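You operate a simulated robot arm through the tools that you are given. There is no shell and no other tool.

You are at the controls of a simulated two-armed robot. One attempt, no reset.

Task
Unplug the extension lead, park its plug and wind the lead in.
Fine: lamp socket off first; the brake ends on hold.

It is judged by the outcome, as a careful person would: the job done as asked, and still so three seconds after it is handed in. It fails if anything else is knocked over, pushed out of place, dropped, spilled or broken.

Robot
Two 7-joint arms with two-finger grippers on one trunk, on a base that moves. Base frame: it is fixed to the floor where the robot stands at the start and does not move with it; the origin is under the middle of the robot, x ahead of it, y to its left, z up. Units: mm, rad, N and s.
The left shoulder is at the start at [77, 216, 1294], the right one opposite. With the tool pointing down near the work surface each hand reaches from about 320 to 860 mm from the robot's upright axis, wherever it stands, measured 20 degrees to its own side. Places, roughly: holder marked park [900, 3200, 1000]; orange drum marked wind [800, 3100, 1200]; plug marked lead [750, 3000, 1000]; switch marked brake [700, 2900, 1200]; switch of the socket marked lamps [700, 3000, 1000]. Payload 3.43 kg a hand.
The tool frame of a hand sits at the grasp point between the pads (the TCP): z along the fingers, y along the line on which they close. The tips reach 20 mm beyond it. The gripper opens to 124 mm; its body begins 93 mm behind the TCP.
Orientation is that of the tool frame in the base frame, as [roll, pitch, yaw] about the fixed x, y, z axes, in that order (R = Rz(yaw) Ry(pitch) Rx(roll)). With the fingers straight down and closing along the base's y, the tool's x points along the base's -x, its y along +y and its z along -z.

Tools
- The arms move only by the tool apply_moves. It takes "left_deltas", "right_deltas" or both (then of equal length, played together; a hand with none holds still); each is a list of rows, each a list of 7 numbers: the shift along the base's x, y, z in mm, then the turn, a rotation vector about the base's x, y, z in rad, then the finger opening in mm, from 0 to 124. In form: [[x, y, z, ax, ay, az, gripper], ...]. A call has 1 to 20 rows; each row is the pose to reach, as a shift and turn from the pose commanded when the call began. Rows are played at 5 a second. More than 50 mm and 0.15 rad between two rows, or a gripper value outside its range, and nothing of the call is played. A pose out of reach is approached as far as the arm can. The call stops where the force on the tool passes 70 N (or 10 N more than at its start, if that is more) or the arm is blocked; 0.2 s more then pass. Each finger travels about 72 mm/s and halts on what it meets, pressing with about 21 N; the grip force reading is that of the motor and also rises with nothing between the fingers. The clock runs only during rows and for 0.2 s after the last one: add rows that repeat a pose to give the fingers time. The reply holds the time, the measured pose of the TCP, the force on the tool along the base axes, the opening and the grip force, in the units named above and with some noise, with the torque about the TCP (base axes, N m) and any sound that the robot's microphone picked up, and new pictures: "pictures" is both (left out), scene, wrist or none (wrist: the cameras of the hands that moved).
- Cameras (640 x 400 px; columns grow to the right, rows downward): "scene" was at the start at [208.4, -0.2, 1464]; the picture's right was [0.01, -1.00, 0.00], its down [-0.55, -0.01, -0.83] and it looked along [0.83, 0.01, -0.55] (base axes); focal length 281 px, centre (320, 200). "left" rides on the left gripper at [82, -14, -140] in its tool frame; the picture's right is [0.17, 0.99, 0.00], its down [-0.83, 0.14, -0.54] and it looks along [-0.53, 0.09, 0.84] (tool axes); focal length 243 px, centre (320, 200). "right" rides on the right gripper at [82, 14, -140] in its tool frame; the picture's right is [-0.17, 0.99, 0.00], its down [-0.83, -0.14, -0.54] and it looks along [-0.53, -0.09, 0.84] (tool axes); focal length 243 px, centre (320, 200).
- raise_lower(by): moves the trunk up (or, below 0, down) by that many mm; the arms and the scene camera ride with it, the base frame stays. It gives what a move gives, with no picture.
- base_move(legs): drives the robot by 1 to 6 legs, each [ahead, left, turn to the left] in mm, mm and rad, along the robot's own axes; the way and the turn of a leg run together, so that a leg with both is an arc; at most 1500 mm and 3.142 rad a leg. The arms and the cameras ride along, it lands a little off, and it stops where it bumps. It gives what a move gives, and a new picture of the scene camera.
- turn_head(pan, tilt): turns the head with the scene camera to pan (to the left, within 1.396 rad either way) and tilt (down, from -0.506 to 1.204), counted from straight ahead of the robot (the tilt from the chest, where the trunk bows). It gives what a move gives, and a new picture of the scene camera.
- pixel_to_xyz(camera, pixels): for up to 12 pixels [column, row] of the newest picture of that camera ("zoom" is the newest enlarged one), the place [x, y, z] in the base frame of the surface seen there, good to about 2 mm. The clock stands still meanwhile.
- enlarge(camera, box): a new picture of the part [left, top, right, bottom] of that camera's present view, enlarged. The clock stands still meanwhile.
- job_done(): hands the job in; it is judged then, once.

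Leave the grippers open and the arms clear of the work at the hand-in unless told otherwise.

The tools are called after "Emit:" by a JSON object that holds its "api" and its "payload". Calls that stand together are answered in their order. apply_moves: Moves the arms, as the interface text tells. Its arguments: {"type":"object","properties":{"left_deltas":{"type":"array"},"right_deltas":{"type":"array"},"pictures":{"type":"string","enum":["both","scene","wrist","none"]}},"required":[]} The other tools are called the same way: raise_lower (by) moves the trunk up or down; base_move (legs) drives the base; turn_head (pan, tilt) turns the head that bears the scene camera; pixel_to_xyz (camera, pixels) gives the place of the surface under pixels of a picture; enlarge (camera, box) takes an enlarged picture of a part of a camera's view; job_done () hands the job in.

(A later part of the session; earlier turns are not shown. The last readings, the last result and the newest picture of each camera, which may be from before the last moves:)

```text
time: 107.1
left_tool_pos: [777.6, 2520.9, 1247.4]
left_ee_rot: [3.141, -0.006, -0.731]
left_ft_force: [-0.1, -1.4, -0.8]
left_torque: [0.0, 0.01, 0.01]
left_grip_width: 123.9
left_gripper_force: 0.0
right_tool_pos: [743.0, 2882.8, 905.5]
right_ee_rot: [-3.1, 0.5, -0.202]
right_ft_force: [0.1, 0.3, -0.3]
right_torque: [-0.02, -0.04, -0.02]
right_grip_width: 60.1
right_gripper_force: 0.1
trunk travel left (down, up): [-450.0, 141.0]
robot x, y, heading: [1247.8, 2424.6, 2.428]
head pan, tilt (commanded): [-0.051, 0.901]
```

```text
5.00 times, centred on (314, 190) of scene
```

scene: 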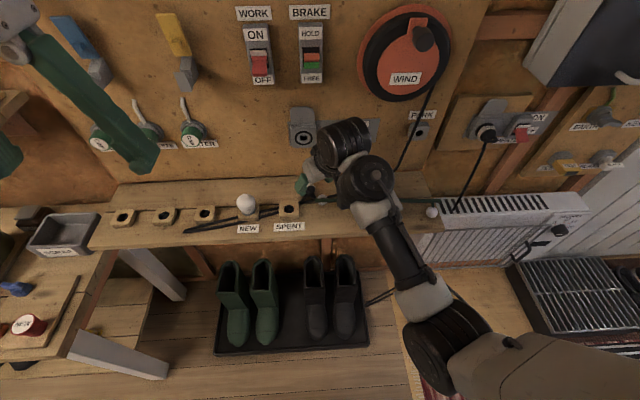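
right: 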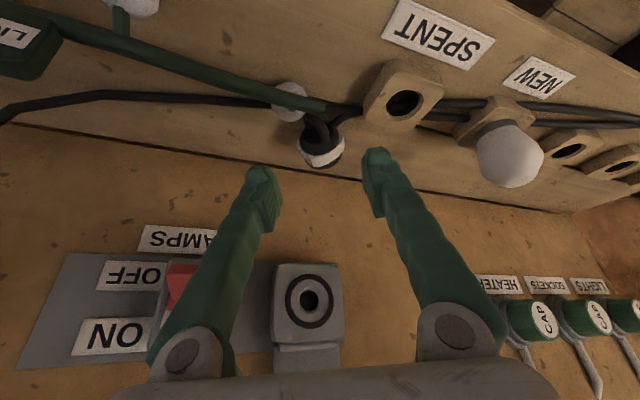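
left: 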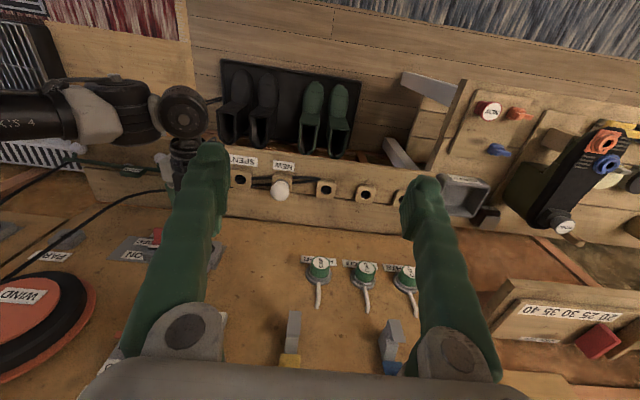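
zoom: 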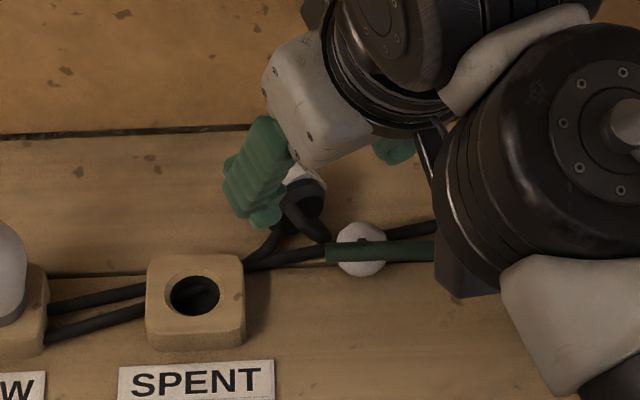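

Fingers straddle the plug well (mid ≈(325,345), plug ≈(322,290) in the zoom). I check the plug's position from this camera too.

Emit:
{"api": "enlarge", "payload": {"camera": "right", "box": [280, 110, 360, 180]}}

Emit:
{"api": "pixel_to_xyz", "payload": {"camera": "zoom", "pixels": [[200, 220], [290, 260], [400, 210], [250, 180], [350, 160], [240, 300], [330, 300], [390, 270], [300, 120], [420, 160], [210, 260], [310, 215]]}}

```text
5.71 times, centred on (320, 145) of right
```

zoom: 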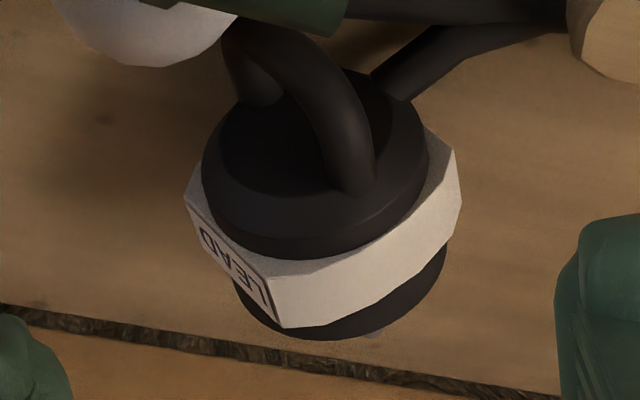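

```text
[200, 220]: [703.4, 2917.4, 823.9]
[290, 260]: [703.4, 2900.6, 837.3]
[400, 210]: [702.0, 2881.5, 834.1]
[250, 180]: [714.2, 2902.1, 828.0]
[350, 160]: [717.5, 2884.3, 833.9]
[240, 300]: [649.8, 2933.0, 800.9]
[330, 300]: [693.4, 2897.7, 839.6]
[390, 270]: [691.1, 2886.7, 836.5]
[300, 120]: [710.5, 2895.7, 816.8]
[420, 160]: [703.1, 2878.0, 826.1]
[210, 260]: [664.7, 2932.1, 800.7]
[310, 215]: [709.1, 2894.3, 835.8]
```

The plug lies rolled with its label to the right; its cross-section is parallel to the finger line. I descend along the tool axis to [698,2897,826] and close.

Emit:
{"api": "apply_moves", "payload": {"right_deltas": [[-9, 3, -16, 0, 0, 0, 60], [-18, 6, -32, 0, 0, 0, 60], [-27, 8.5, -48, 0, 0, 0, 60], [-36, 11.5, -64, 0, 0, 0, 60], [-41, 13, -73, 0, 0, 0, 60], [-45, 14.2, -79.5, 0, 0, 0, 60], [-45, 14.2, -79.5, 0, 0, 0, 45], [-45, 14.2, -79.5, 0, 0, 0, 30], [-45, 14.2, -79.5, 0, 0, 0, 10], [-45, 14.2, -79.5, 0, 0, 0, 0], [-45, 14.2, -79.5, 0, 0, 0, 0]], "pictures": "both"}}

Emit:
{"api": "enlarge", "payload": {"camera": "right", "box": [240, 100, 400, 210]}}

Emit:
{"api": "enlarge", "payload": {"camera": "scene", "box": [250, 150, 378, 230]}}

```text
time: 109.5
left_tool_pos: [778.4, 2520.3, 1246.9]
left_ee_rot: [-3.139, -0.004, -0.731]
left_ft_force: [-0.3, 0.0, 0.4]
left_torque: [-0.01, -0.01, 0.03]
left_grip_width: 124.3
left_gripper_force: 0.1
right_tool_pos: [698.2, 2896.7, 824.1]
right_ee_rot: [-3.101, 0.503, -0.203]
right_ft_force: [-0.4, 0.3, 0.4]
right_torque: [-0.02, -0.04, -0.04]
right_grip_width: 38.6
right_gripper_force: 20.9
trunk travel left (down, up): [-450.0, 141.0]
robot x, y, heading: [1246.2, 2423.6, 2.426]
head pan, tilt (commanded): [-0.051, 0.901]
```

scene: 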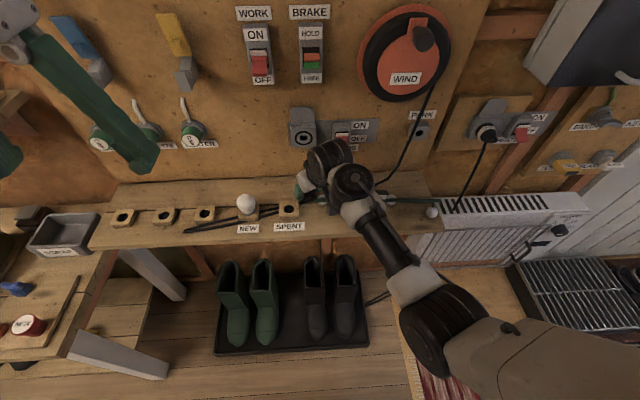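
right: 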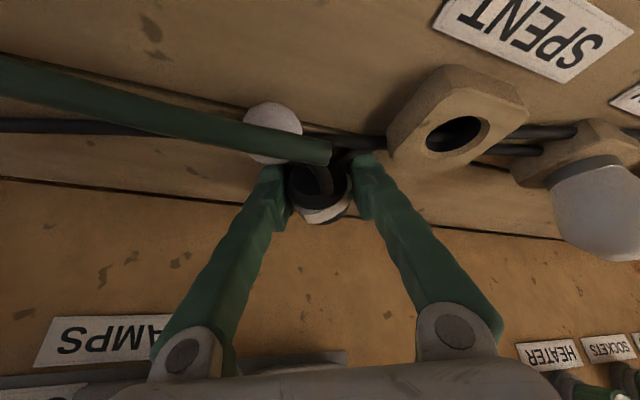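

```text
3.64 times, centred on (320, 155) of right
```

zoom: 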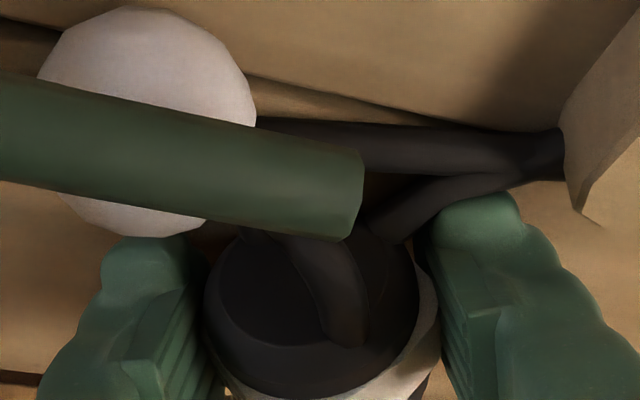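

```text
5.00 times, centred on (314, 190) of scene
```

zoom: 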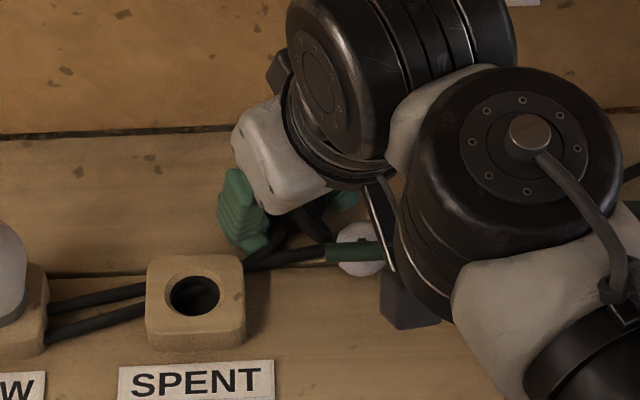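

Gripped on the band (38.6 mm). I lift slowly straight up.

Emit:
{"api": "apply_moves", "payload": {"right_deltas": [[0, 0, 5, 0, 0, 0, 0], [0, 0, 12, 0, 0, 0, 0], [0, 0, 20, 0, 0, 0, 0], [0, 0, 30, 0, 0, 0, 0], [0, 0, 40, 0, 0, 0, 0], [0, 0, 50, 0, 0, 0, 0], [2, -2, 60, 0, 0, 0, 0], [5, -4, 70, 0, 0, 0, 0], [8, -7, 80, 0, 0, 0, 0], [11, -10, 90, 0, 0, 0, 0], [15, -13, 100, 0, 0, 0, 0]], "pictures": "both"}}

Emit:
{"api": "enlarge", "payload": {"camera": "right", "box": [240, 100, 400, 210]}}

Emit:
{"api": "enlarge", "payload": {"camera": "scene", "box": [250, 110, 378, 230]}}

```text
time: 111.9
left_tool_pos: [779.5, 2520.2, 1246.6]
left_ee_rot: [-3.141, -0.006, -0.731]
left_ft_force: [0.5, -0.8, 0.4]
left_torque: [0.03, 0.02, 0.01]
left_grip_width: 124.0
left_gripper_force: 0.1
right_tool_pos: [713.3, 2882.6, 923.8]
right_ee_rot: [-3.1, 0.503, -0.203]
right_ft_force: [-0.7, -1.6, -0.5]
right_torque: [0.0, -0.04, -0.01]
right_grip_width: 38.3
right_gripper_force: 20.4
trunk travel left (down, up): [-450.0, 141.0]
robot x, y, heading: [1246.9, 2422.6, 2.426]
head pan, tilt (commanded): [-0.051, 0.901]
```

scene: 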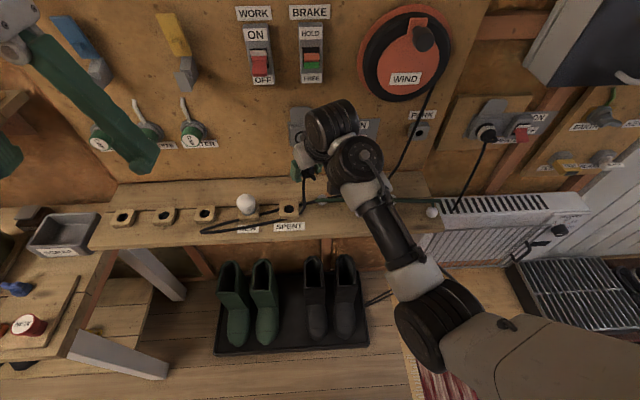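
right: 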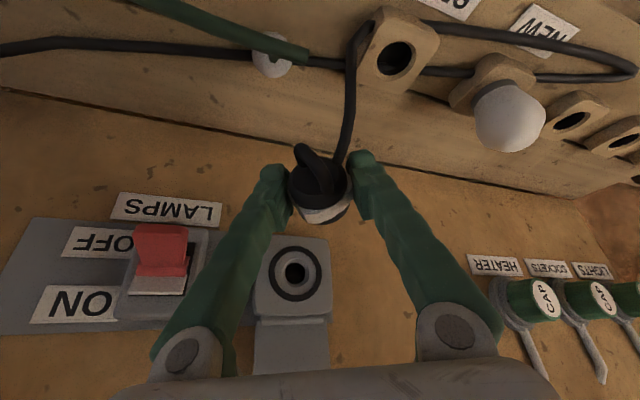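

```text
3.64 times, centred on (320, 155) of right
```

zoom: 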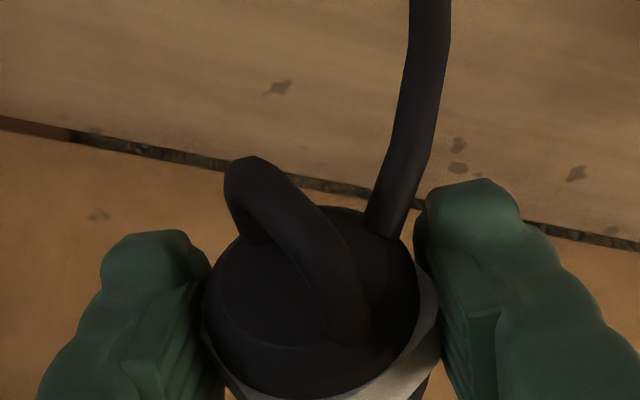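

```text
3.33 times, centred on (314, 170) of scene
```

zoom: 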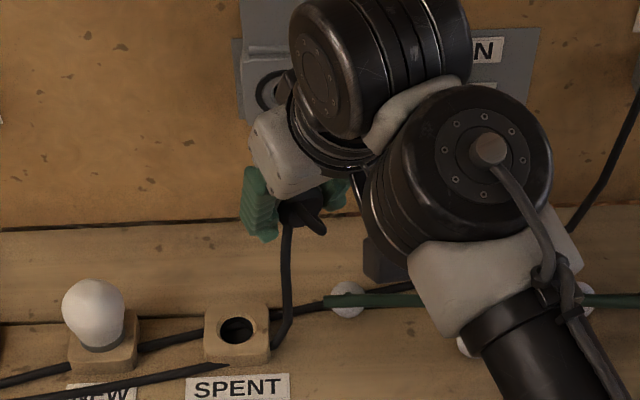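

The plug is held firmly and clear. I back away from the wall slowly, rise a bit and turn the hand so the plug's axis points squarely at the board.

Emit:
{"api": "apply_moves", "payload": {"right_deltas": [[5, -4, 8, 0, 0, -0.04, 0], [11, -9, 16, 0, 0, -0.08, 0], [17, -14, 24, 0, 0, -0.12, 0], [23, -20, 32, 0, 0, -0.16, 0], [29, -25, 40, 0, 0, -0.2, 0], [35, -30, 48, 0, 0, -0.24, 0], [41, -35, 56, 0, 0, -0.28, 0], [47, -40, 62, 0, 0, -0.32, 0], [52, -45, 67, 0, 0, -0.36, 0], [56.6, -49.2, 70, 0, 0, -0.4, 0], [56.6, -49.2, 70, 0, 0, -0.42, 0]], "pictures": "both"}}

Emit:
{"api": "enlarge", "payload": {"camera": "right", "box": [240, 100, 400, 210]}}

Emit:
{"api": "enlarge", "payload": {"camera": "scene", "box": [230, 110, 358, 230]}}

```text
time: 114.3
left_tool_pos: [778.7, 2520.7, 1247.2]
left_ee_rot: [-3.139, -0.004, -0.731]
left_ft_force: [-0.7, -0.5, -0.5]
left_torque: [0.03, -0.04, 0.0]
left_grip_width: 124.2
left_gripper_force: 0.1
right_tool_pos: [770.7, 2832.8, 993.5]
right_ee_rot: [-3.099, 0.501, -0.625]
right_ft_force: [0.2, 0.1, -0.5]
right_torque: [0.01, 0.01, 0.03]
right_grip_width: 38.3
right_gripper_force: 21.0
trunk travel left (down, up): [-450.0, 141.0]
robot x, y, heading: [1250.0, 2426.3, 2.423]
head pan, tilt (commanded): [-0.051, 0.901]
```

scene: 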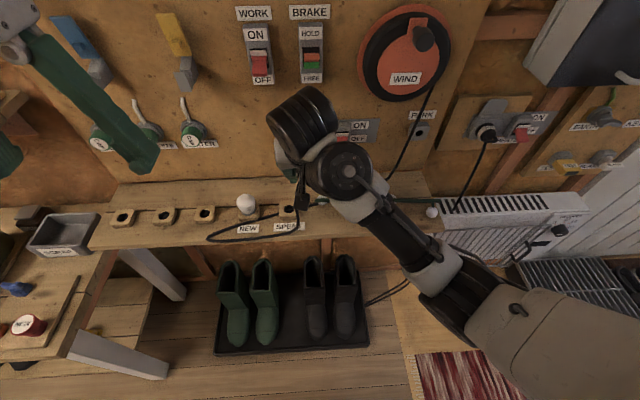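
right: 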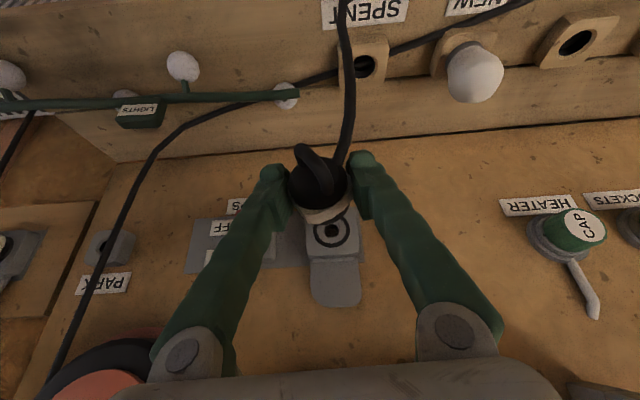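

```text
3.64 times, centred on (320, 155) of right
```

zoom: 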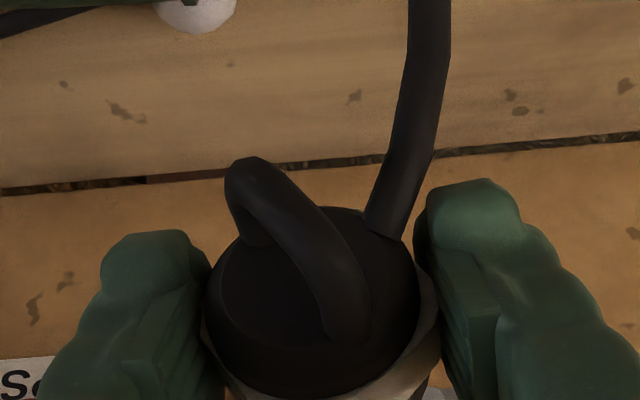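

```text
3.33 times, centred on (294, 170) of scene
```

zoom: 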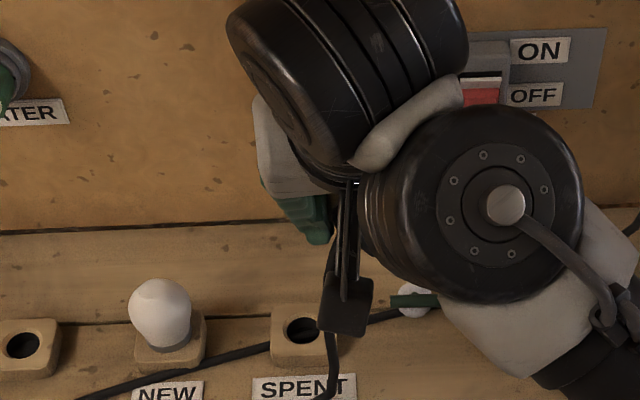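

Now I measure the plug's attitude in the hand from the wrist camera: dome face points and band edge.

Emit:
{"api": "enlarge", "payload": {"camera": "right", "box": [280, 140, 364, 230]}}

Emit:
{"api": "pixel_to_xyz", "payload": {"camera": "zoom", "pixels": [[240, 240], [280, 280], [400, 200], [250, 180], [420, 240], [330, 330], [300, 345], [240, 290], [400, 300], [250, 340], [330, 360], [370, 345]]}}

```text
4.44 times, centred on (322, 185) of right
```

zoom: 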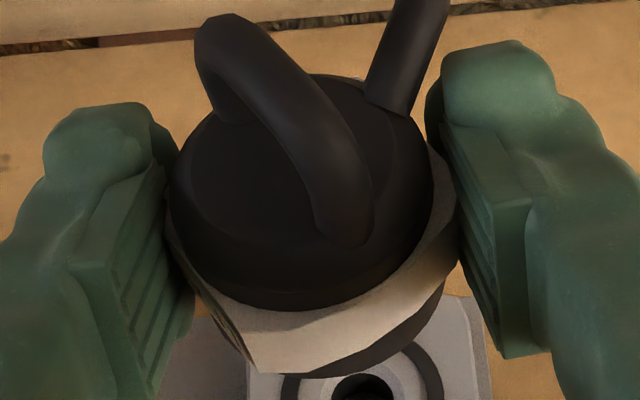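

```text
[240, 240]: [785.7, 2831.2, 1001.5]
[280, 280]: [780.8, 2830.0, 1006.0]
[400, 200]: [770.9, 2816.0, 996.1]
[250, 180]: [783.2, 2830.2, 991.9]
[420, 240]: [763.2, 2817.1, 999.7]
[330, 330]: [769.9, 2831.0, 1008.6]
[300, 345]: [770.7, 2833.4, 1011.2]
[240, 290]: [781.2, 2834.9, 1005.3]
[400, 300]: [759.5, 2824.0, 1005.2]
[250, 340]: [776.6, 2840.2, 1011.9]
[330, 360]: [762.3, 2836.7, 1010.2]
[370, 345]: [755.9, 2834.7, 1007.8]
```

The plug axis is square to the board (dome face at constant n≈188), axis ≈1.5 mm below the TCP. I drive the base 305 mm to the right so the hand ends up in front of PARK with the same arm posture.

Emit:
{"api": "base_move", "payload": {"legs": [[0, -305, 0]]}}

Emit:
{"api": "apply_moves", "payload": {"right_deltas": [[0, 0, 0, 0, 0, 0, 0]], "pictures": "wrist"}}

```text
time: 119.0
left_tool_pos: [978.8, 2750.6, 1247.2]
left_ee_rot: [-3.139, -0.005, -0.728]
left_ft_force: [1.0, 0.1, -0.2]
left_torque: [0.03, -0.01, 0.01]
left_grip_width: 124.1
left_gripper_force: 0.1
right_tool_pos: [969.4, 3062.7, 994.4]
right_ee_rot: [-3.101, 0.504, -0.62]
right_ft_force: [0.7, -0.8, 0.1]
right_torque: [-0.02, 0.02, 0.01]
right_grip_width: 38.8
right_gripper_force: 21.2
trunk travel left (down, up): [-450.0, 141.0]
robot x, y, heading: [1446.9, 2656.3, 2.428]
head pan, tilt (commanded): [-0.051, 0.901]
```

scene: 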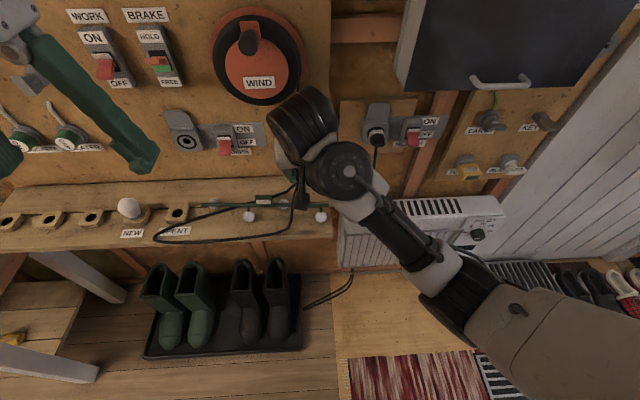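

```text
time: 119.4
left_tool_pos: [979.0, 2749.9, 1247.0]
left_ee_rot: [-3.139, -0.006, -0.727]
left_ft_force: [-0.7, 0.3, 0.0]
left_torque: [0.0, 0.04, 0.0]
left_grip_width: 123.9
left_gripper_force: 0.0
right_tool_pos: [969.4, 3063.1, 993.3]
right_ee_rot: [-3.1, 0.503, -0.619]
right_ft_force: [-0.1, 0.1, -0.9]
right_torque: [0.0, -0.03, -0.01]
right_grip_width: 38.5
right_gripper_force: 21.0
trunk travel left (down, up): [-450.0, 141.0]
robot x, y, heading: [1449.8, 2658.4, 2.43]
head pan, tilt (commanded): [-0.051, 0.901]
```

right: 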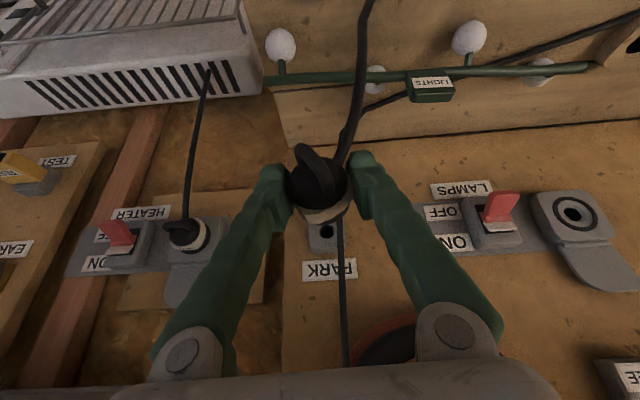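

TCP is at t 2948.5, right in front of PARK. I lower 32 mm and advance to n≈95, then check alignment.

Emit:
{"api": "apply_moves", "payload": {"right_deltas": [[0, 0, -11, 0, 0, 0, 0], [0, 0, -22, 0, 0, 0, 0], [0, 0, -32.5, 0, 0, 0, 0], [-10, 8.8, -32.5, 0, 0, 0, 0], [-20, 17.5, -32.5, 0, 0, 0, 0], [-30, 26.2, -32.5, 0, 0, 0, 0], [-40, 35, -32.5, 0, 0, 0, 0], [-50, 43.7, -32.5, 0, 0, 0, 0], [-60.4, 52.5, -32.5, 0, 0, 0, 0], [-60.4, 52.5, -32.5, 0, 0, 0, 0]], "pictures": "both"}}

Emit:
{"api": "enlarge", "payload": {"camera": "right", "box": [240, 120, 400, 260]}}

Emit:
{"api": "enlarge", "payload": {"camera": "scene", "box": [230, 90, 390, 210]}}

```text
time: 121.6
left_tool_pos: [979.0, 2750.9, 1247.5]
left_ee_rot: [-3.139, -0.005, -0.729]
left_ft_force: [-0.3, 0.8, 0.5]
left_torque: [0.02, 0.03, 0.0]
left_grip_width: 123.8
left_gripper_force: 0.1
right_tool_pos: [908.7, 3116.0, 959.9]
right_ee_rot: [-3.1, 0.503, -0.619]
right_ft_force: [-0.2, -0.1, -1.2]
right_torque: [-0.03, -0.02, -0.02]
right_grip_width: 38.9
right_gripper_force: 21.0
trunk travel left (down, up): [-450.0, 141.0]
robot x, y, heading: [1448.9, 2655.0, 2.432]
head pan, tilt (commanded): [-0.051, 0.901]
```

scene: 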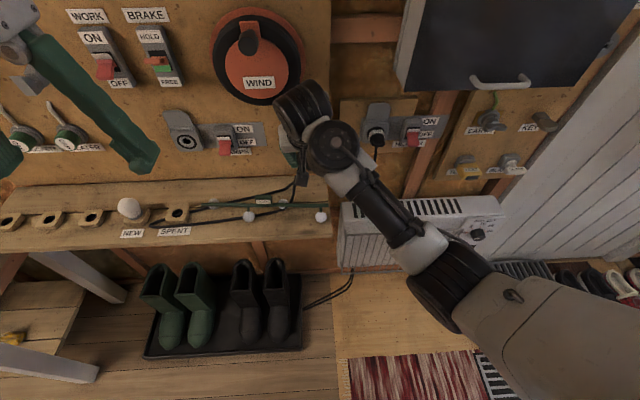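
right: 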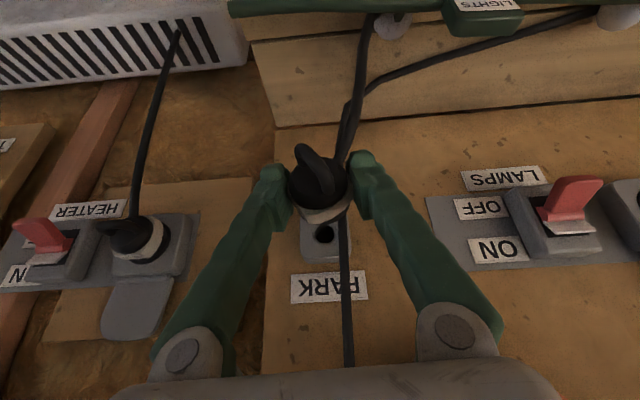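

```text
2.86 times, centred on (320, 190) of right
```

zoom: 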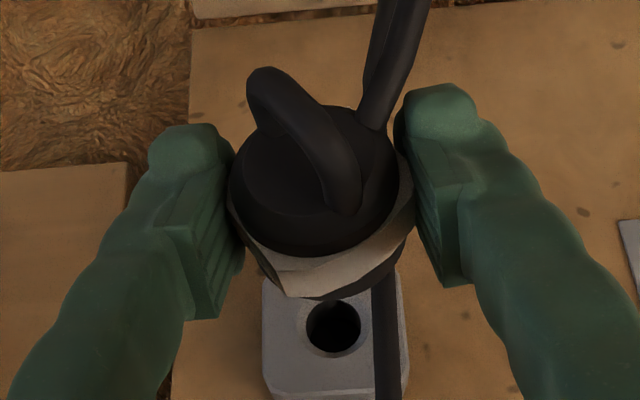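

```text
3.33 times, centred on (310, 150) of scene
```

zoom: 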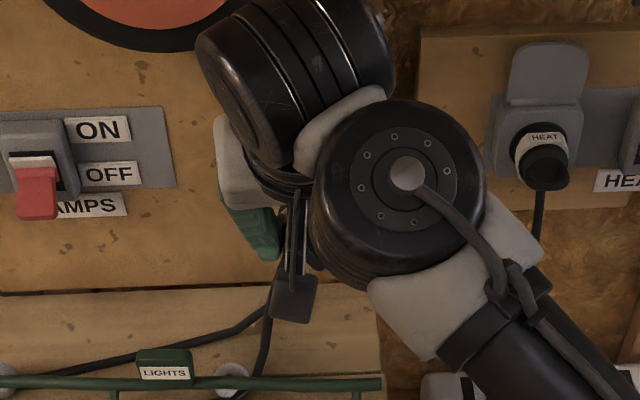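

The plug is lined up in front of the holder. I cross-check: holder hole and plug points from this same wrist camera.

Emit:
{"api": "enlarge", "payload": {"camera": "right", "box": [280, 150, 360, 260]}}

Emit:
{"api": "pixel_to_xyz", "payload": {"camera": "zoom", "pixels": [[300, 300], [380, 300], [335, 335], [265, 330], [400, 330], [300, 265], [390, 250], [330, 250], [240, 150], [380, 120], [280, 190], [350, 200]]}}

```text
3.64 times, centred on (320, 205) of right
```

zoom: 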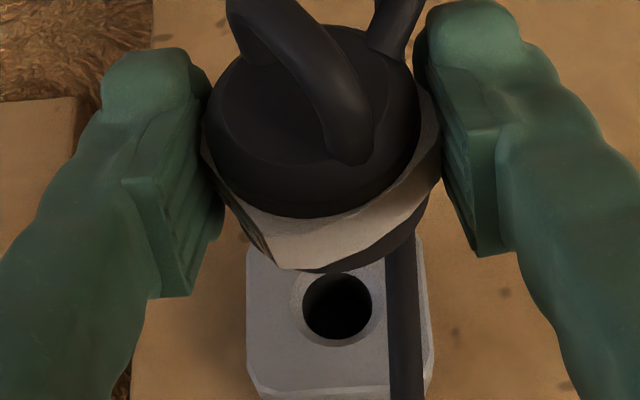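

```text
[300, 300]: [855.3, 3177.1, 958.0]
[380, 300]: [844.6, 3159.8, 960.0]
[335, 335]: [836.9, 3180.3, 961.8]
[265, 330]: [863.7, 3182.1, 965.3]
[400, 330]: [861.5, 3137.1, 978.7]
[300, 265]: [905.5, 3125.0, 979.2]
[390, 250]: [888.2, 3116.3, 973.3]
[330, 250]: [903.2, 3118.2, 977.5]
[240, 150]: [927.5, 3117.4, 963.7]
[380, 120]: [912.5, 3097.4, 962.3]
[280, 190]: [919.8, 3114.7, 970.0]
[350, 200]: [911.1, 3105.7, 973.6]
```

Hole (t≈2949.7, z≈959.5) and plug axis (t≈2949.5, z≈959) agree. I insert slowly in 5 mm steps, first 40 mm.

Emit:
{"api": "apply_moves", "payload": {"right_deltas": [[-3.8, 3.3, 0, 0, 0, 0, 0], [-7.6, 6.6, 0, 0, 0, 0, 0], [-11.3, 9.8, 0, 0, 0, 0, 0], [-15.1, 13.1, 0, 0, 0, 0, 0], [-18.9, 16.4, 0, 0, 0, 0, 0], [-22.7, 19.7, 0, 0, 0, 0, 0], [-26.4, 23, 0, 0, 0, 0, 0], [-30.2, 26.2, 0, 0, 0, 0, 0]], "pictures": "both"}}

Emit:
{"api": "enlarge", "payload": {"camera": "right", "box": [240, 120, 400, 260]}}

```text
time: 123.4
left_tool_pos: [980.0, 2749.9, 1246.8]
left_ee_rot: [-3.14, -0.005, -0.727]
left_ft_force: [0.0, -0.2, 0.3]
left_torque: [0.01, -0.03, -0.03]
left_grip_width: 124.0
left_gripper_force: 0.1
right_tool_pos: [879.1, 3142.0, 960.3]
right_ee_rot: [-3.099, 0.503, -0.621]
right_ft_force: [-0.5, -0.4, -0.1]
right_torque: [-0.02, -0.02, 0.0]
right_grip_width: 38.4
right_gripper_force: 20.7
trunk travel left (down, up): [-450.0, 141.0]
robot x, y, heading: [1443.8, 2657.8, 2.425]
head pan, tilt (commanded): [-0.051, 0.901]
```

scene: 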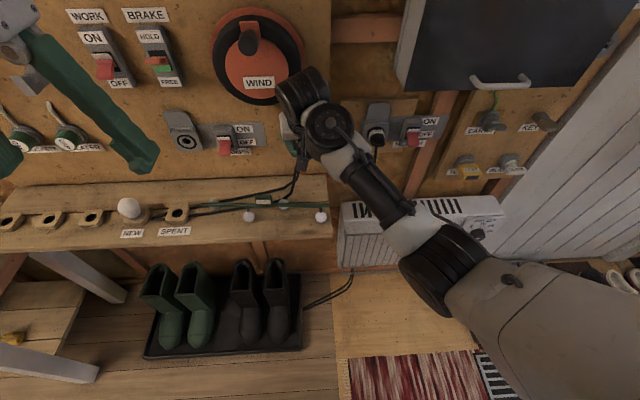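
right: 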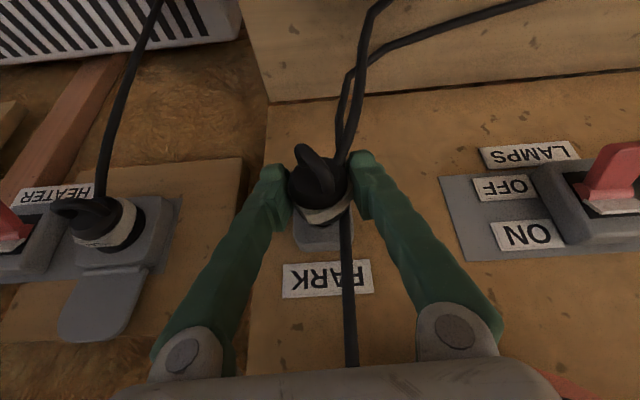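

```text
2.86 times, centred on (320, 190) of right
```

zoom: 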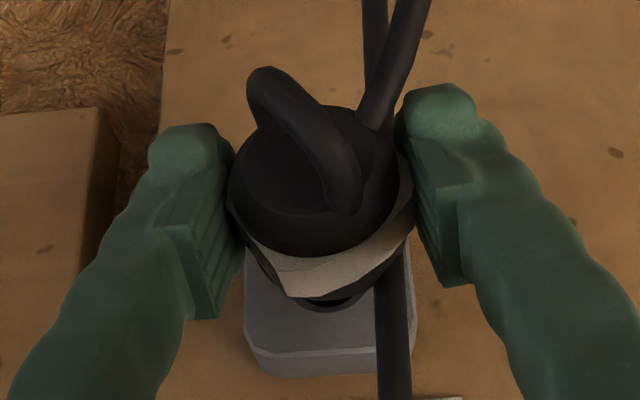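

No force; the pins are entering the hole. I push on in 3 mm steps until it seats.

Emit:
{"api": "apply_moves", "payload": {"right_deltas": [[-2.3, 2, 0, 0, 0, 0, 0], [-4.5, 3.9, 0, 0, 0, 0, 0], [-6.8, 5.9, 0, 0, 0, 0, 0], [-9, 7.9, 0, 0, 0, 0, 0], [-9, 7.9, 0, 0, 0, 0, 0]], "pictures": "wrist"}}

Emit:
{"api": "enlarge", "payload": {"camera": "right", "box": [240, 120, 400, 260]}}

```text
time: 124.6
left_tool_pos: [979.3, 2750.9, 1246.3]
left_ee_rot: [3.141, -0.006, -0.728]
left_ft_force: [0.3, 0.3, 0.5]
left_torque: [0.02, -0.03, -0.01]
left_grip_width: 124.0
left_gripper_force: 0.1
right_tool_pos: [870.8, 3149.9, 961.0]
right_ee_rot: [-3.1, 0.504, -0.621]
right_ft_force: [0.4, 5.5, -0.5]
right_torque: [0.06, 0.03, -0.15]
right_grip_width: 38.1
right_gripper_force: 21.1
trunk travel left (down, up): [-450.0, 141.0]
robot x, y, heading: [1447.8, 2658.4, 2.427]
head pan, tilt (commanded): [-0.051, 0.901]
```

right: 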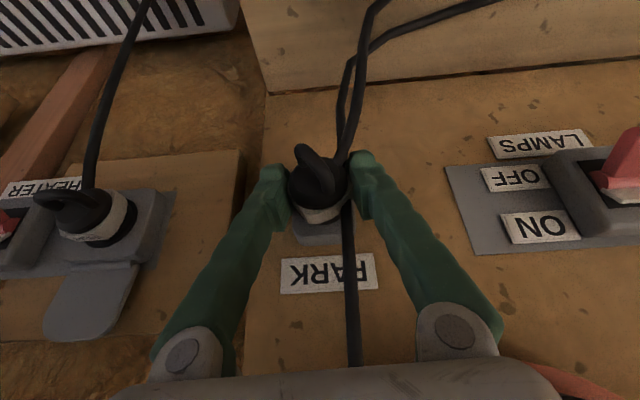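

```text
2.86 times, centred on (320, 190) of right
```

zoom: 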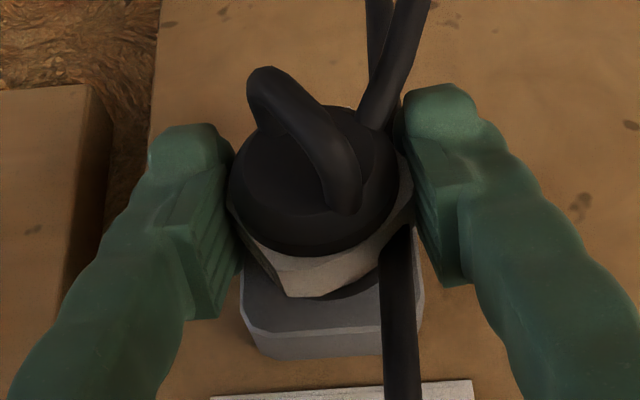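

n≈44: the flange is at the holder's face. I press a few mm more to feel the seat.

Emit:
{"api": "apply_moves", "payload": {"right_deltas": [[-1.5, 1.3, 0, 0, 0, 0, 0], [-3, 2.6, 0, 0, 0, 0, 0], [-4.5, 3.9, 0, 0, 0, 0, 0], [-4.5, 3.9, 0, 0, 0, 0, 0]], "pictures": "none"}}

```text
time: 125.6
left_tool_pos: [982.0, 2749.8, 1247.4]
left_ee_rot: [-3.142, -0.002, -0.727]
left_ft_force: [-0.4, 0.2, 0.1]
left_torque: [0.02, -0.01, 0.04]
left_grip_width: 124.1
left_gripper_force: 0.1
right_tool_pos: [869.2, 3152.0, 960.7]
right_ee_rot: [-3.098, 0.503, -0.622]
right_ft_force: [20.3, -4.3, 1.4]
right_torque: [0.03, -0.09, -0.64]
right_grip_width: 38.4
right_gripper_force: 20.9
trunk travel left (down, up): [-450.0, 141.0]
robot x, y, heading: [1448.3, 2656.9, 2.43]
head pan, tilt (commanded): [-0.051, 0.901]
```

It seats with ~18 N back-force at n≈42. I relax the push by 3 mm, open the fingers gently and look whether the plug stays.

Emit:
{"api": "apply_moves", "payload": {"right_deltas": [[2.3, -2, 0, 0, 0, 0, 0], [2.3, -2, 0, 0, 0, 0, 30], [2.3, -2, 0, 0, 0, 0, 40], [2.3, -2, 0, 0, 0, 0, 44], [2.3, -2, 0, 0, 0, 0, 50], [2.3, -2, 0, 0, 0, 0, 56], [2.3, -2, 0, 0, 0, 0, 60]], "pictures": "wrist"}}

Emit:
{"api": "enlarge", "payload": {"camera": "right", "box": [240, 120, 400, 260]}}

```text
time: 127.2
left_tool_pos: [981.0, 2750.7, 1247.0]
left_ee_rot: [-3.139, -0.005, -0.728]
left_ft_force: [-0.2, -0.1, -0.1]
left_torque: [-0.02, 0.01, 0.0]
left_grip_width: 124.2
left_gripper_force: 0.2
right_tool_pos: [866.5, 3150.7, 960.9]
right_ee_rot: [-3.098, 0.503, -0.619]
right_ft_force: [0.6, 0.4, -0.5]
right_torque: [0.03, -0.01, 0.01]
right_grip_width: 60.2
right_gripper_force: 0.1
trunk travel left (down, up): [-450.0, 141.0]
robot x, y, heading: [1449.3, 2659.0, 2.428]
head pan, tilt (commanded): [-0.051, 0.901]
```

right: 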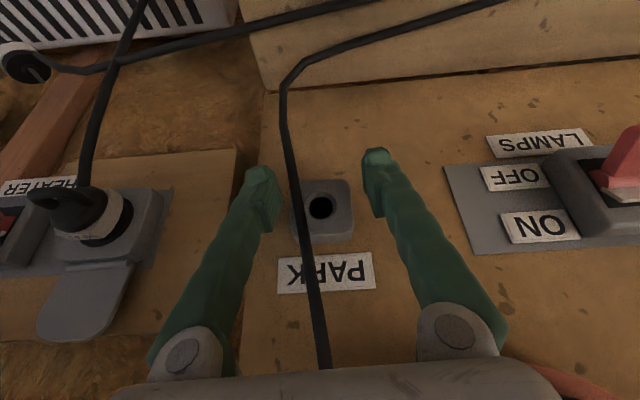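

```text
2.86 times, centred on (320, 190) of right
```

zoom: 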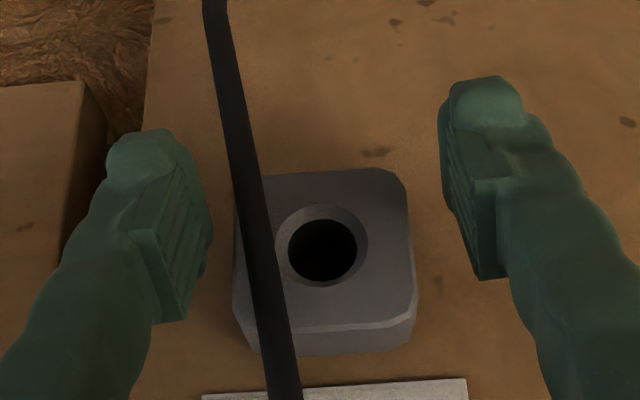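

The plug did not stay; it is now off to the right at (25,60) in the wrist image, near the heater. I look at where it went.

Emit:
{"api": "enlarge", "payload": {"camera": "right", "box": [0, 0, 160, 110]}}

Emit:
{"api": "turn_head", "payload": {"pan": -0.3, "tilt": 0.85}}

```text
3.64 times, centred on (80, 55) of right
```

zoom: 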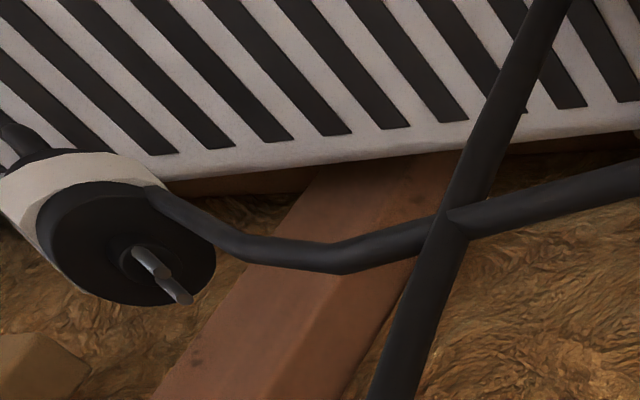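

```text
time: 127.9
left_tool_pos: [980.3, 2750.4, 1247.3]
left_ee_rot: [-3.141, -0.006, -0.727]
left_ft_force: [0.4, 0.1, 0.7]
left_torque: [0.0, 0.01, -0.01]
left_grip_width: 124.0
left_gripper_force: 0.1
right_tool_pos: [867.7, 3151.5, 962.2]
right_ee_rot: [-3.1, 0.503, -0.62]
right_ft_force: [1.0, 0.2, -0.6]
right_torque: [0.01, -0.04, 0.0]
right_grip_width: 60.0
right_gripper_force: 0.1
trunk travel left (down, up): [-450.0, 141.0]
robot x, y, heading: [1448.7, 2653.6, 2.432]
head pan, tilt (commanded): [-0.3, 0.85]
```

scene: 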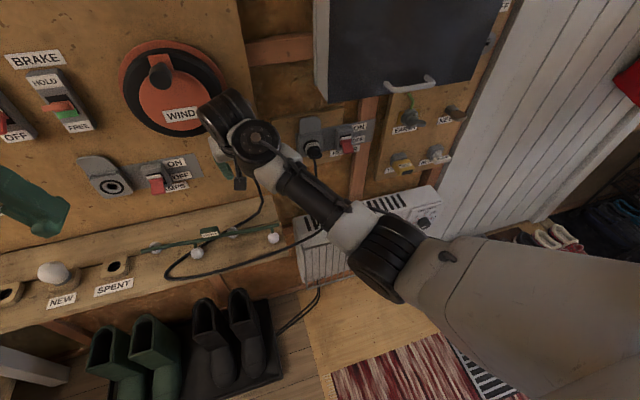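

I back the hand out a bit and look again for the plug.

Emit:
{"api": "apply_moves", "payload": {"right_deltas": [[15, -13, 5, 0, 0, 0, 60], [38, -33, 15, 0, 0, 0, 60], [60, -52, 25, 0, 0, 0, 60], [80, -70, 35, 0, 0, 0, 60]], "pictures": "both"}}

Emit:
{"api": "enlarge", "payload": {"camera": "scene", "box": [150, 190, 450, 360]}}

```text
time: 128.9
left_tool_pos: [980.9, 2750.6, 1247.3]
left_ee_rot: [-3.14, -0.004, -0.729]
left_ft_force: [0.5, 0.3, -0.2]
left_torque: [0.02, 0.05, -0.03]
left_grip_width: 123.9
left_gripper_force: 0.0
right_tool_pos: [948.1, 3081.5, 997.4]
right_ee_rot: [-3.099, 0.502, -0.621]
right_ft_force: [0.6, -0.1, 0.4]
right_torque: [-0.04, 0.0, -0.01]
right_grip_width: 60.1
right_gripper_force: 0.1
trunk travel left (down, up): [-450.0, 141.0]
robot x, y, heading: [1446.3, 2657.1, 2.426]
head pan, tilt (commanded): [-0.3, 0.85]
```

scene: 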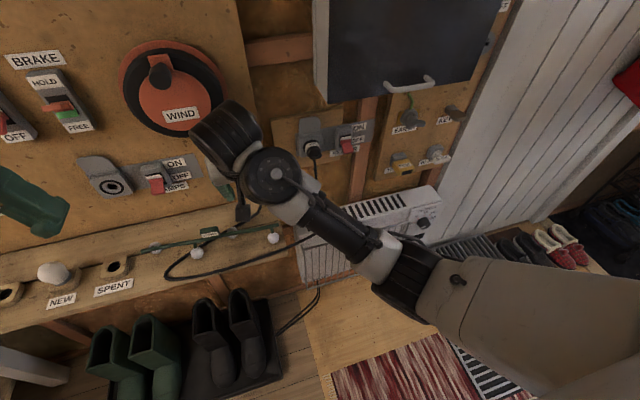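
right: 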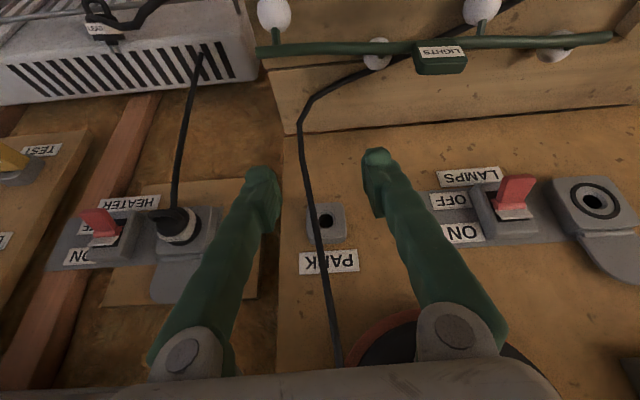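

```text
2.13 times, centred on (300, 275) of scene
```

zoom: 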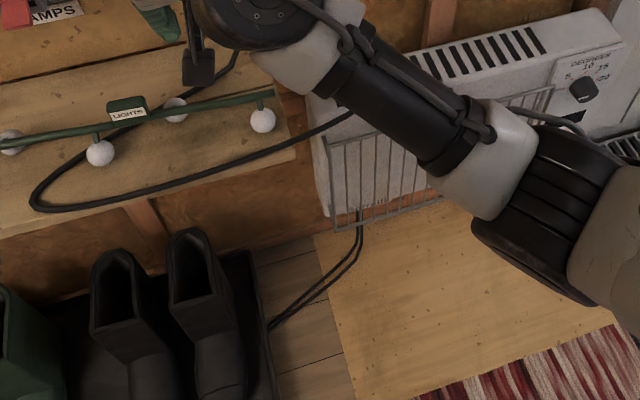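

I zoom on the top left of the wrist view, where the cord runs over the heater.

Emit:
{"api": "enlarge", "payload": {"camera": "right", "box": [0, 0, 200, 110]}}

Emit:
{"api": "turn_head", "payload": {"pan": -0.65, "tilt": 0.8}}

```text
3.20 times, centred on (100, 55) of right
```

zoom: 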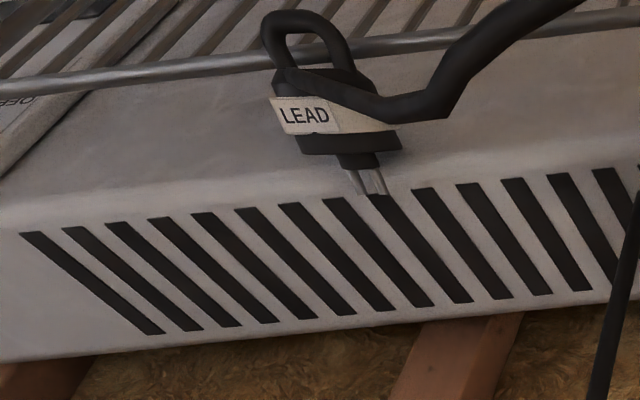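

```text
time: 129.8
left_tool_pos: [978.7, 2751.1, 1247.3]
left_ee_rot: [-3.141, -0.006, -0.726]
left_ft_force: [-0.5, -0.8, 0.3]
left_torque: [-0.02, 0.0, 0.0]
left_grip_width: 124.1
left_gripper_force: 0.2
right_tool_pos: [947.3, 3081.4, 995.4]
right_ee_rot: [-3.1, 0.503, -0.62]
right_ft_force: [0.6, 0.2, 0.3]
right_torque: [-0.02, 0.01, -0.03]
right_grip_width: 59.9
right_gripper_force: 0.1
trunk travel left (down, up): [-450.0, 141.0]
robot x, y, heading: [1444.6, 2656.3, 2.425]
head pan, tilt (commanded): [-0.649, 0.799]
```

scene: 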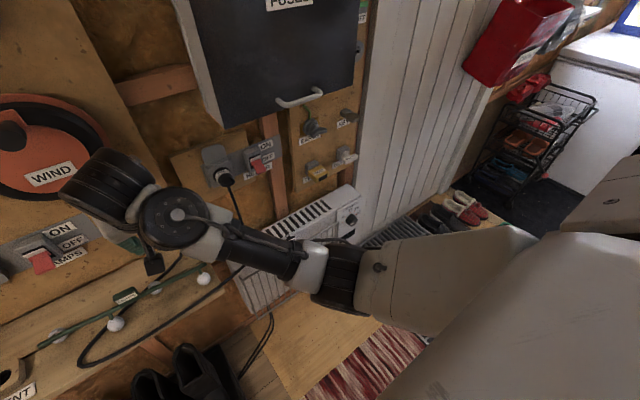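

The plug lies on top of the heater, label up, pins toward the wall, handle over the front rail — upright this time. I measure it from the wrist camera.

Emit:
{"api": "enlarge", "payload": {"camera": "right", "box": [60, 0, 160, 70]}}

Emit:
{"api": "pixel_to_xyz", "payload": {"camera": "zoom", "pixels": [[180, 225], [300, 240], [395, 245], [240, 205], [330, 205], [240, 275], [390, 280], [320, 310], [330, 350], [355, 350], [280, 60], [400, 170]]}}

```text
5.71 times, centred on (110, 35) of right
```

zoom: 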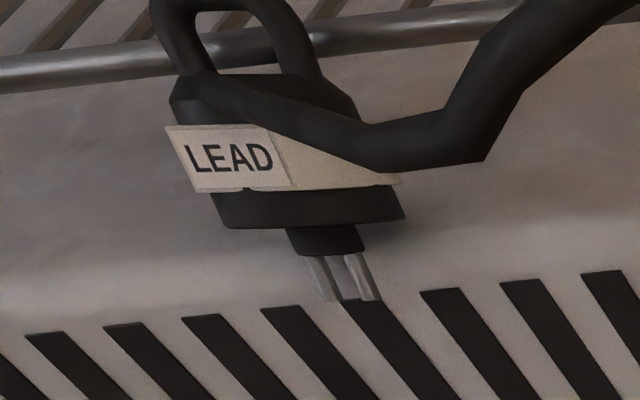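

```text
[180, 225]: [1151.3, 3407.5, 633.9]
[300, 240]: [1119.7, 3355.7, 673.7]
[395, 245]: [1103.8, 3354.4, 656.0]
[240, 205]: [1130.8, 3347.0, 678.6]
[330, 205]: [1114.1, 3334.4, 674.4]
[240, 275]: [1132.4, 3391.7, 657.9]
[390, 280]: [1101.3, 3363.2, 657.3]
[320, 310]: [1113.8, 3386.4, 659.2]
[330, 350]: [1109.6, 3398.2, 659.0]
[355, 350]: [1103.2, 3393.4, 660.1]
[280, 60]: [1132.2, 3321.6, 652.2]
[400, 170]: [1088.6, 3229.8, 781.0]
```

The plug sits at about (n 108, t 3258, z ≈658), its body in the gap between heater edge and front rail. I need to move right for it. I first back the hand away, then check the floor on my right for the base.

Emit:
{"api": "apply_moves", "payload": {"right_deltas": [[20, -17, 5, 0, 0, 0, 60], [42, -37, 10, 0, 0, 0, 60], [64, -56, 15, 0, 0, 0, 60], [85, -74, 20, 0, 0, 0, 60]], "pictures": "none"}}

Emit:
{"api": "turn_head", "payload": {"pan": -0.8, "tilt": 1.1}}

```text
time: 130.8
left_tool_pos: [979.4, 2749.6, 1246.8]
left_ee_rot: [-3.139, -0.006, -0.727]
left_ft_force: [0.1, 0.2, 0.0]
left_torque: [0.02, -0.01, -0.02]
left_grip_width: 124.1
left_gripper_force: 0.0
right_tool_pos: [1009.9, 3026.3, 996.8]
right_ee_rot: [-3.101, 0.504, -0.619]
right_ft_force: [0.2, -0.5, 0.3]
right_torque: [-0.01, 0.0, 0.0]
right_grip_width: 60.1
right_gripper_force: 0.1
right hand out of reach, approached as far as the arm can: row 3, 4
trunk travel left (down, up): [-450.0, 141.0]
robot x, y, heading: [1447.0, 2654.4, 2.428]
head pan, tilt (commanded): [-0.649, 0.799]
```

```text
time: 131.6
left_tool_pos: [979.2, 2750.9, 1247.0]
left_ee_rot: [-3.141, -0.006, -0.727]
left_ft_force: [0.5, -0.1, -0.5]
left_torque: [-0.04, -0.02, 0.0]
left_grip_width: 123.9
left_gripper_force: 0.1
right_tool_pos: [1010.6, 3026.2, 996.0]
right_ee_rot: [-3.099, 0.503, -0.618]
right_ft_force: [-0.1, 0.0, -0.7]
right_torque: [-0.02, 0.01, 0.02]
right_grip_width: 60.1
right_gripper_force: 0.1
trunk travel left (down, up): [-450.0, 141.0]
robot x, y, heading: [1446.3, 2653.9, 2.428]
head pan, tilt (commanded): [-0.799, 1.1]
```

scene: 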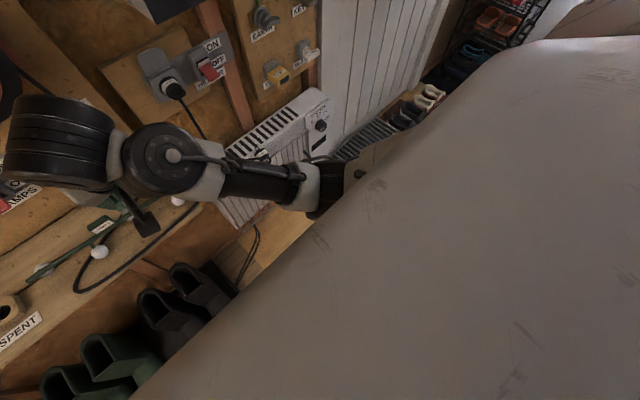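

The floor there is free (grates begin at t≈3700). I drive 250 mm to the right.

Emit:
{"api": "base_move", "payload": {"legs": [[0, -250, 0]]}}

Emit:
{"api": "turn_head", "payload": {"pan": -0.1, "tilt": 0.95}}

Emit:
{"api": "apply_moves", "payload": {"right_deltas": [[0, 0, 0, 0, 0, 0, 70]], "pictures": "wrist"}}

```text
time: 135.4
left_tool_pos: [1138.3, 2934.5, 1246.9]
left_ee_rot: [-3.14, -0.006, -0.728]
left_ft_force: [0.4, -0.3, -0.5]
left_torque: [0.0, -0.01, -0.01]
left_grip_width: 124.1
left_gripper_force: 0.1
right_tool_pos: [1168.9, 3210.4, 996.5]
right_ee_rot: [-3.1, 0.503, -0.619]
right_ft_force: [-0.2, -0.4, 0.3]
right_torque: [-0.02, 0.02, 0.02]
right_grip_width: 60.0
right_gripper_force: 0.0
trunk travel left (down, up): [-450.0, 141.0]
robot x, y, heading: [1604.2, 2840.2, 2.426]
head pan, tilt (commanded): [-0.799, 1.1]
```

scene: 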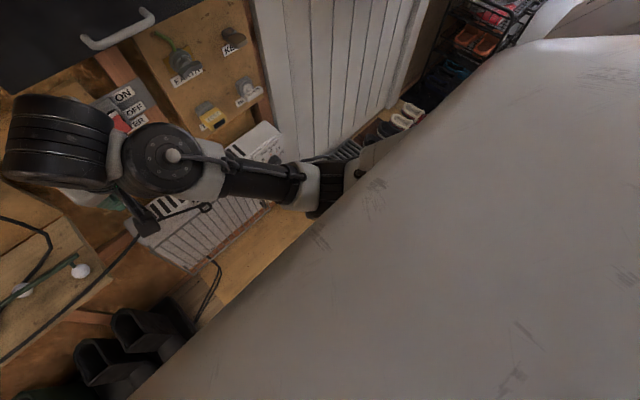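

```text
time: 136.5
left_tool_pos: [1139.3, 2934.4, 1248.0]
left_ee_rot: [-3.139, -0.006, -0.728]
left_ft_force: [0.8, -0.5, 0.4]
left_torque: [-0.01, -0.03, 0.01]
left_grip_width: 124.0
left_gripper_force: 0.0
right_tool_pos: [1170.7, 3209.1, 995.0]
right_ee_rot: [-3.099, 0.505, -0.618]
right_ft_force: [0.1, -0.1, 0.8]
right_torque: [-0.01, -0.01, -0.04]
right_grip_width: 59.9
right_gripper_force: 0.0
trunk travel left (down, up): [-450.0, 141.0]
robot x, y, heading: [1607.2, 2840.9, 2.429]
head pan, tilt (commanded): [-0.099, 0.949]
```

scene: 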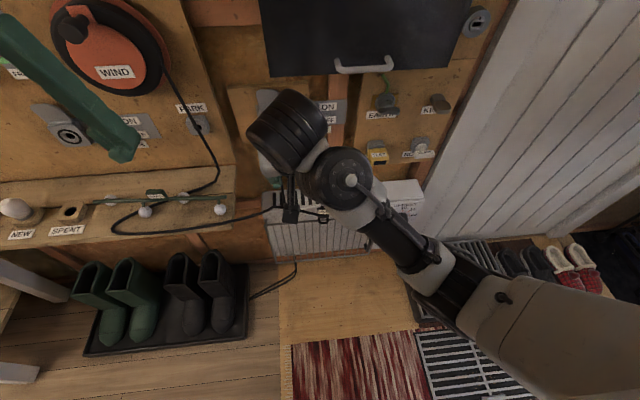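

```text
time: 136.9
left_tool_pos: [1137.5, 2934.2, 1248.0]
left_ee_rot: [-3.14, -0.006, -0.728]
left_ft_force: [0.7, 0.8, -0.4]
left_torque: [-0.02, -0.02, -0.01]
left_grip_width: 124.1
left_gripper_force: 0.0
right_tool_pos: [1170.5, 3210.0, 995.2]
right_ee_rot: [-3.099, 0.503, -0.62]
right_ft_force: [-0.7, -0.5, -0.3]
right_torque: [0.02, 0.03, 0.0]
right_grip_width: 70.3
right_gripper_force: 0.1
trunk travel left (down, up): [-450.0, 141.0]
robot x, y, heading: [1605.5, 2841.9, 2.424]
head pan, tilt (commanded): [-0.099, 0.949]
```

right: 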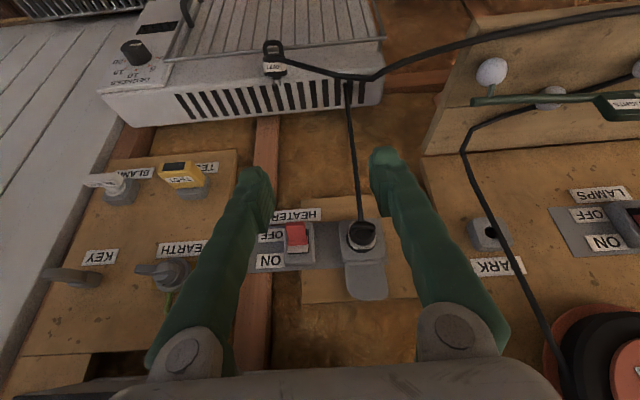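

Now the plug is well in view at (273,65) on the heater's front top edge. I zoom and measure.

Emit:
{"api": "enlarge", "payload": {"camera": "right", "box": [230, 25, 330, 125]}}

Emit:
{"api": "pixel_to_xyz", "payload": {"camera": "zoom", "pixels": [[232, 140], [270, 175], [330, 165], [280, 140], [235, 172], [325, 135], [270, 200], [290, 200], [245, 85], [280, 80], [200, 180], [150, 110]]}}

```text
4.00 times, centred on (280, 75) of right
```

zoom: 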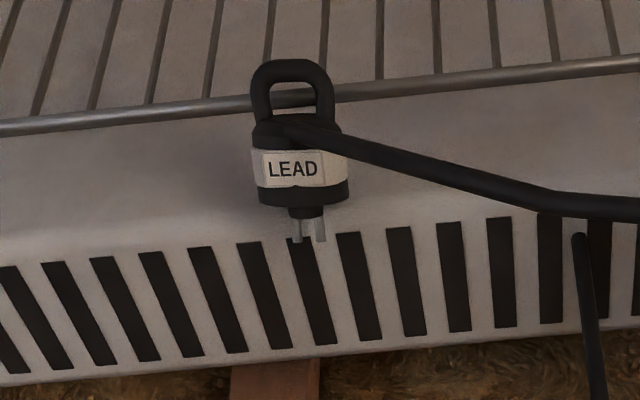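

```text
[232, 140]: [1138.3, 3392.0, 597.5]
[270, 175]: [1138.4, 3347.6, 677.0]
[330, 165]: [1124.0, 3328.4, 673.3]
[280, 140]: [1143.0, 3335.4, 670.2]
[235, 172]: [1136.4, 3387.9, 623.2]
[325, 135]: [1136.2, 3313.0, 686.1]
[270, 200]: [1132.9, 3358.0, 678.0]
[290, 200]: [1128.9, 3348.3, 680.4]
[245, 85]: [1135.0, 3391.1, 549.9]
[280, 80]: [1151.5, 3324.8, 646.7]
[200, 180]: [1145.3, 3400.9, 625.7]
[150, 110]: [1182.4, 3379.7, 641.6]
```

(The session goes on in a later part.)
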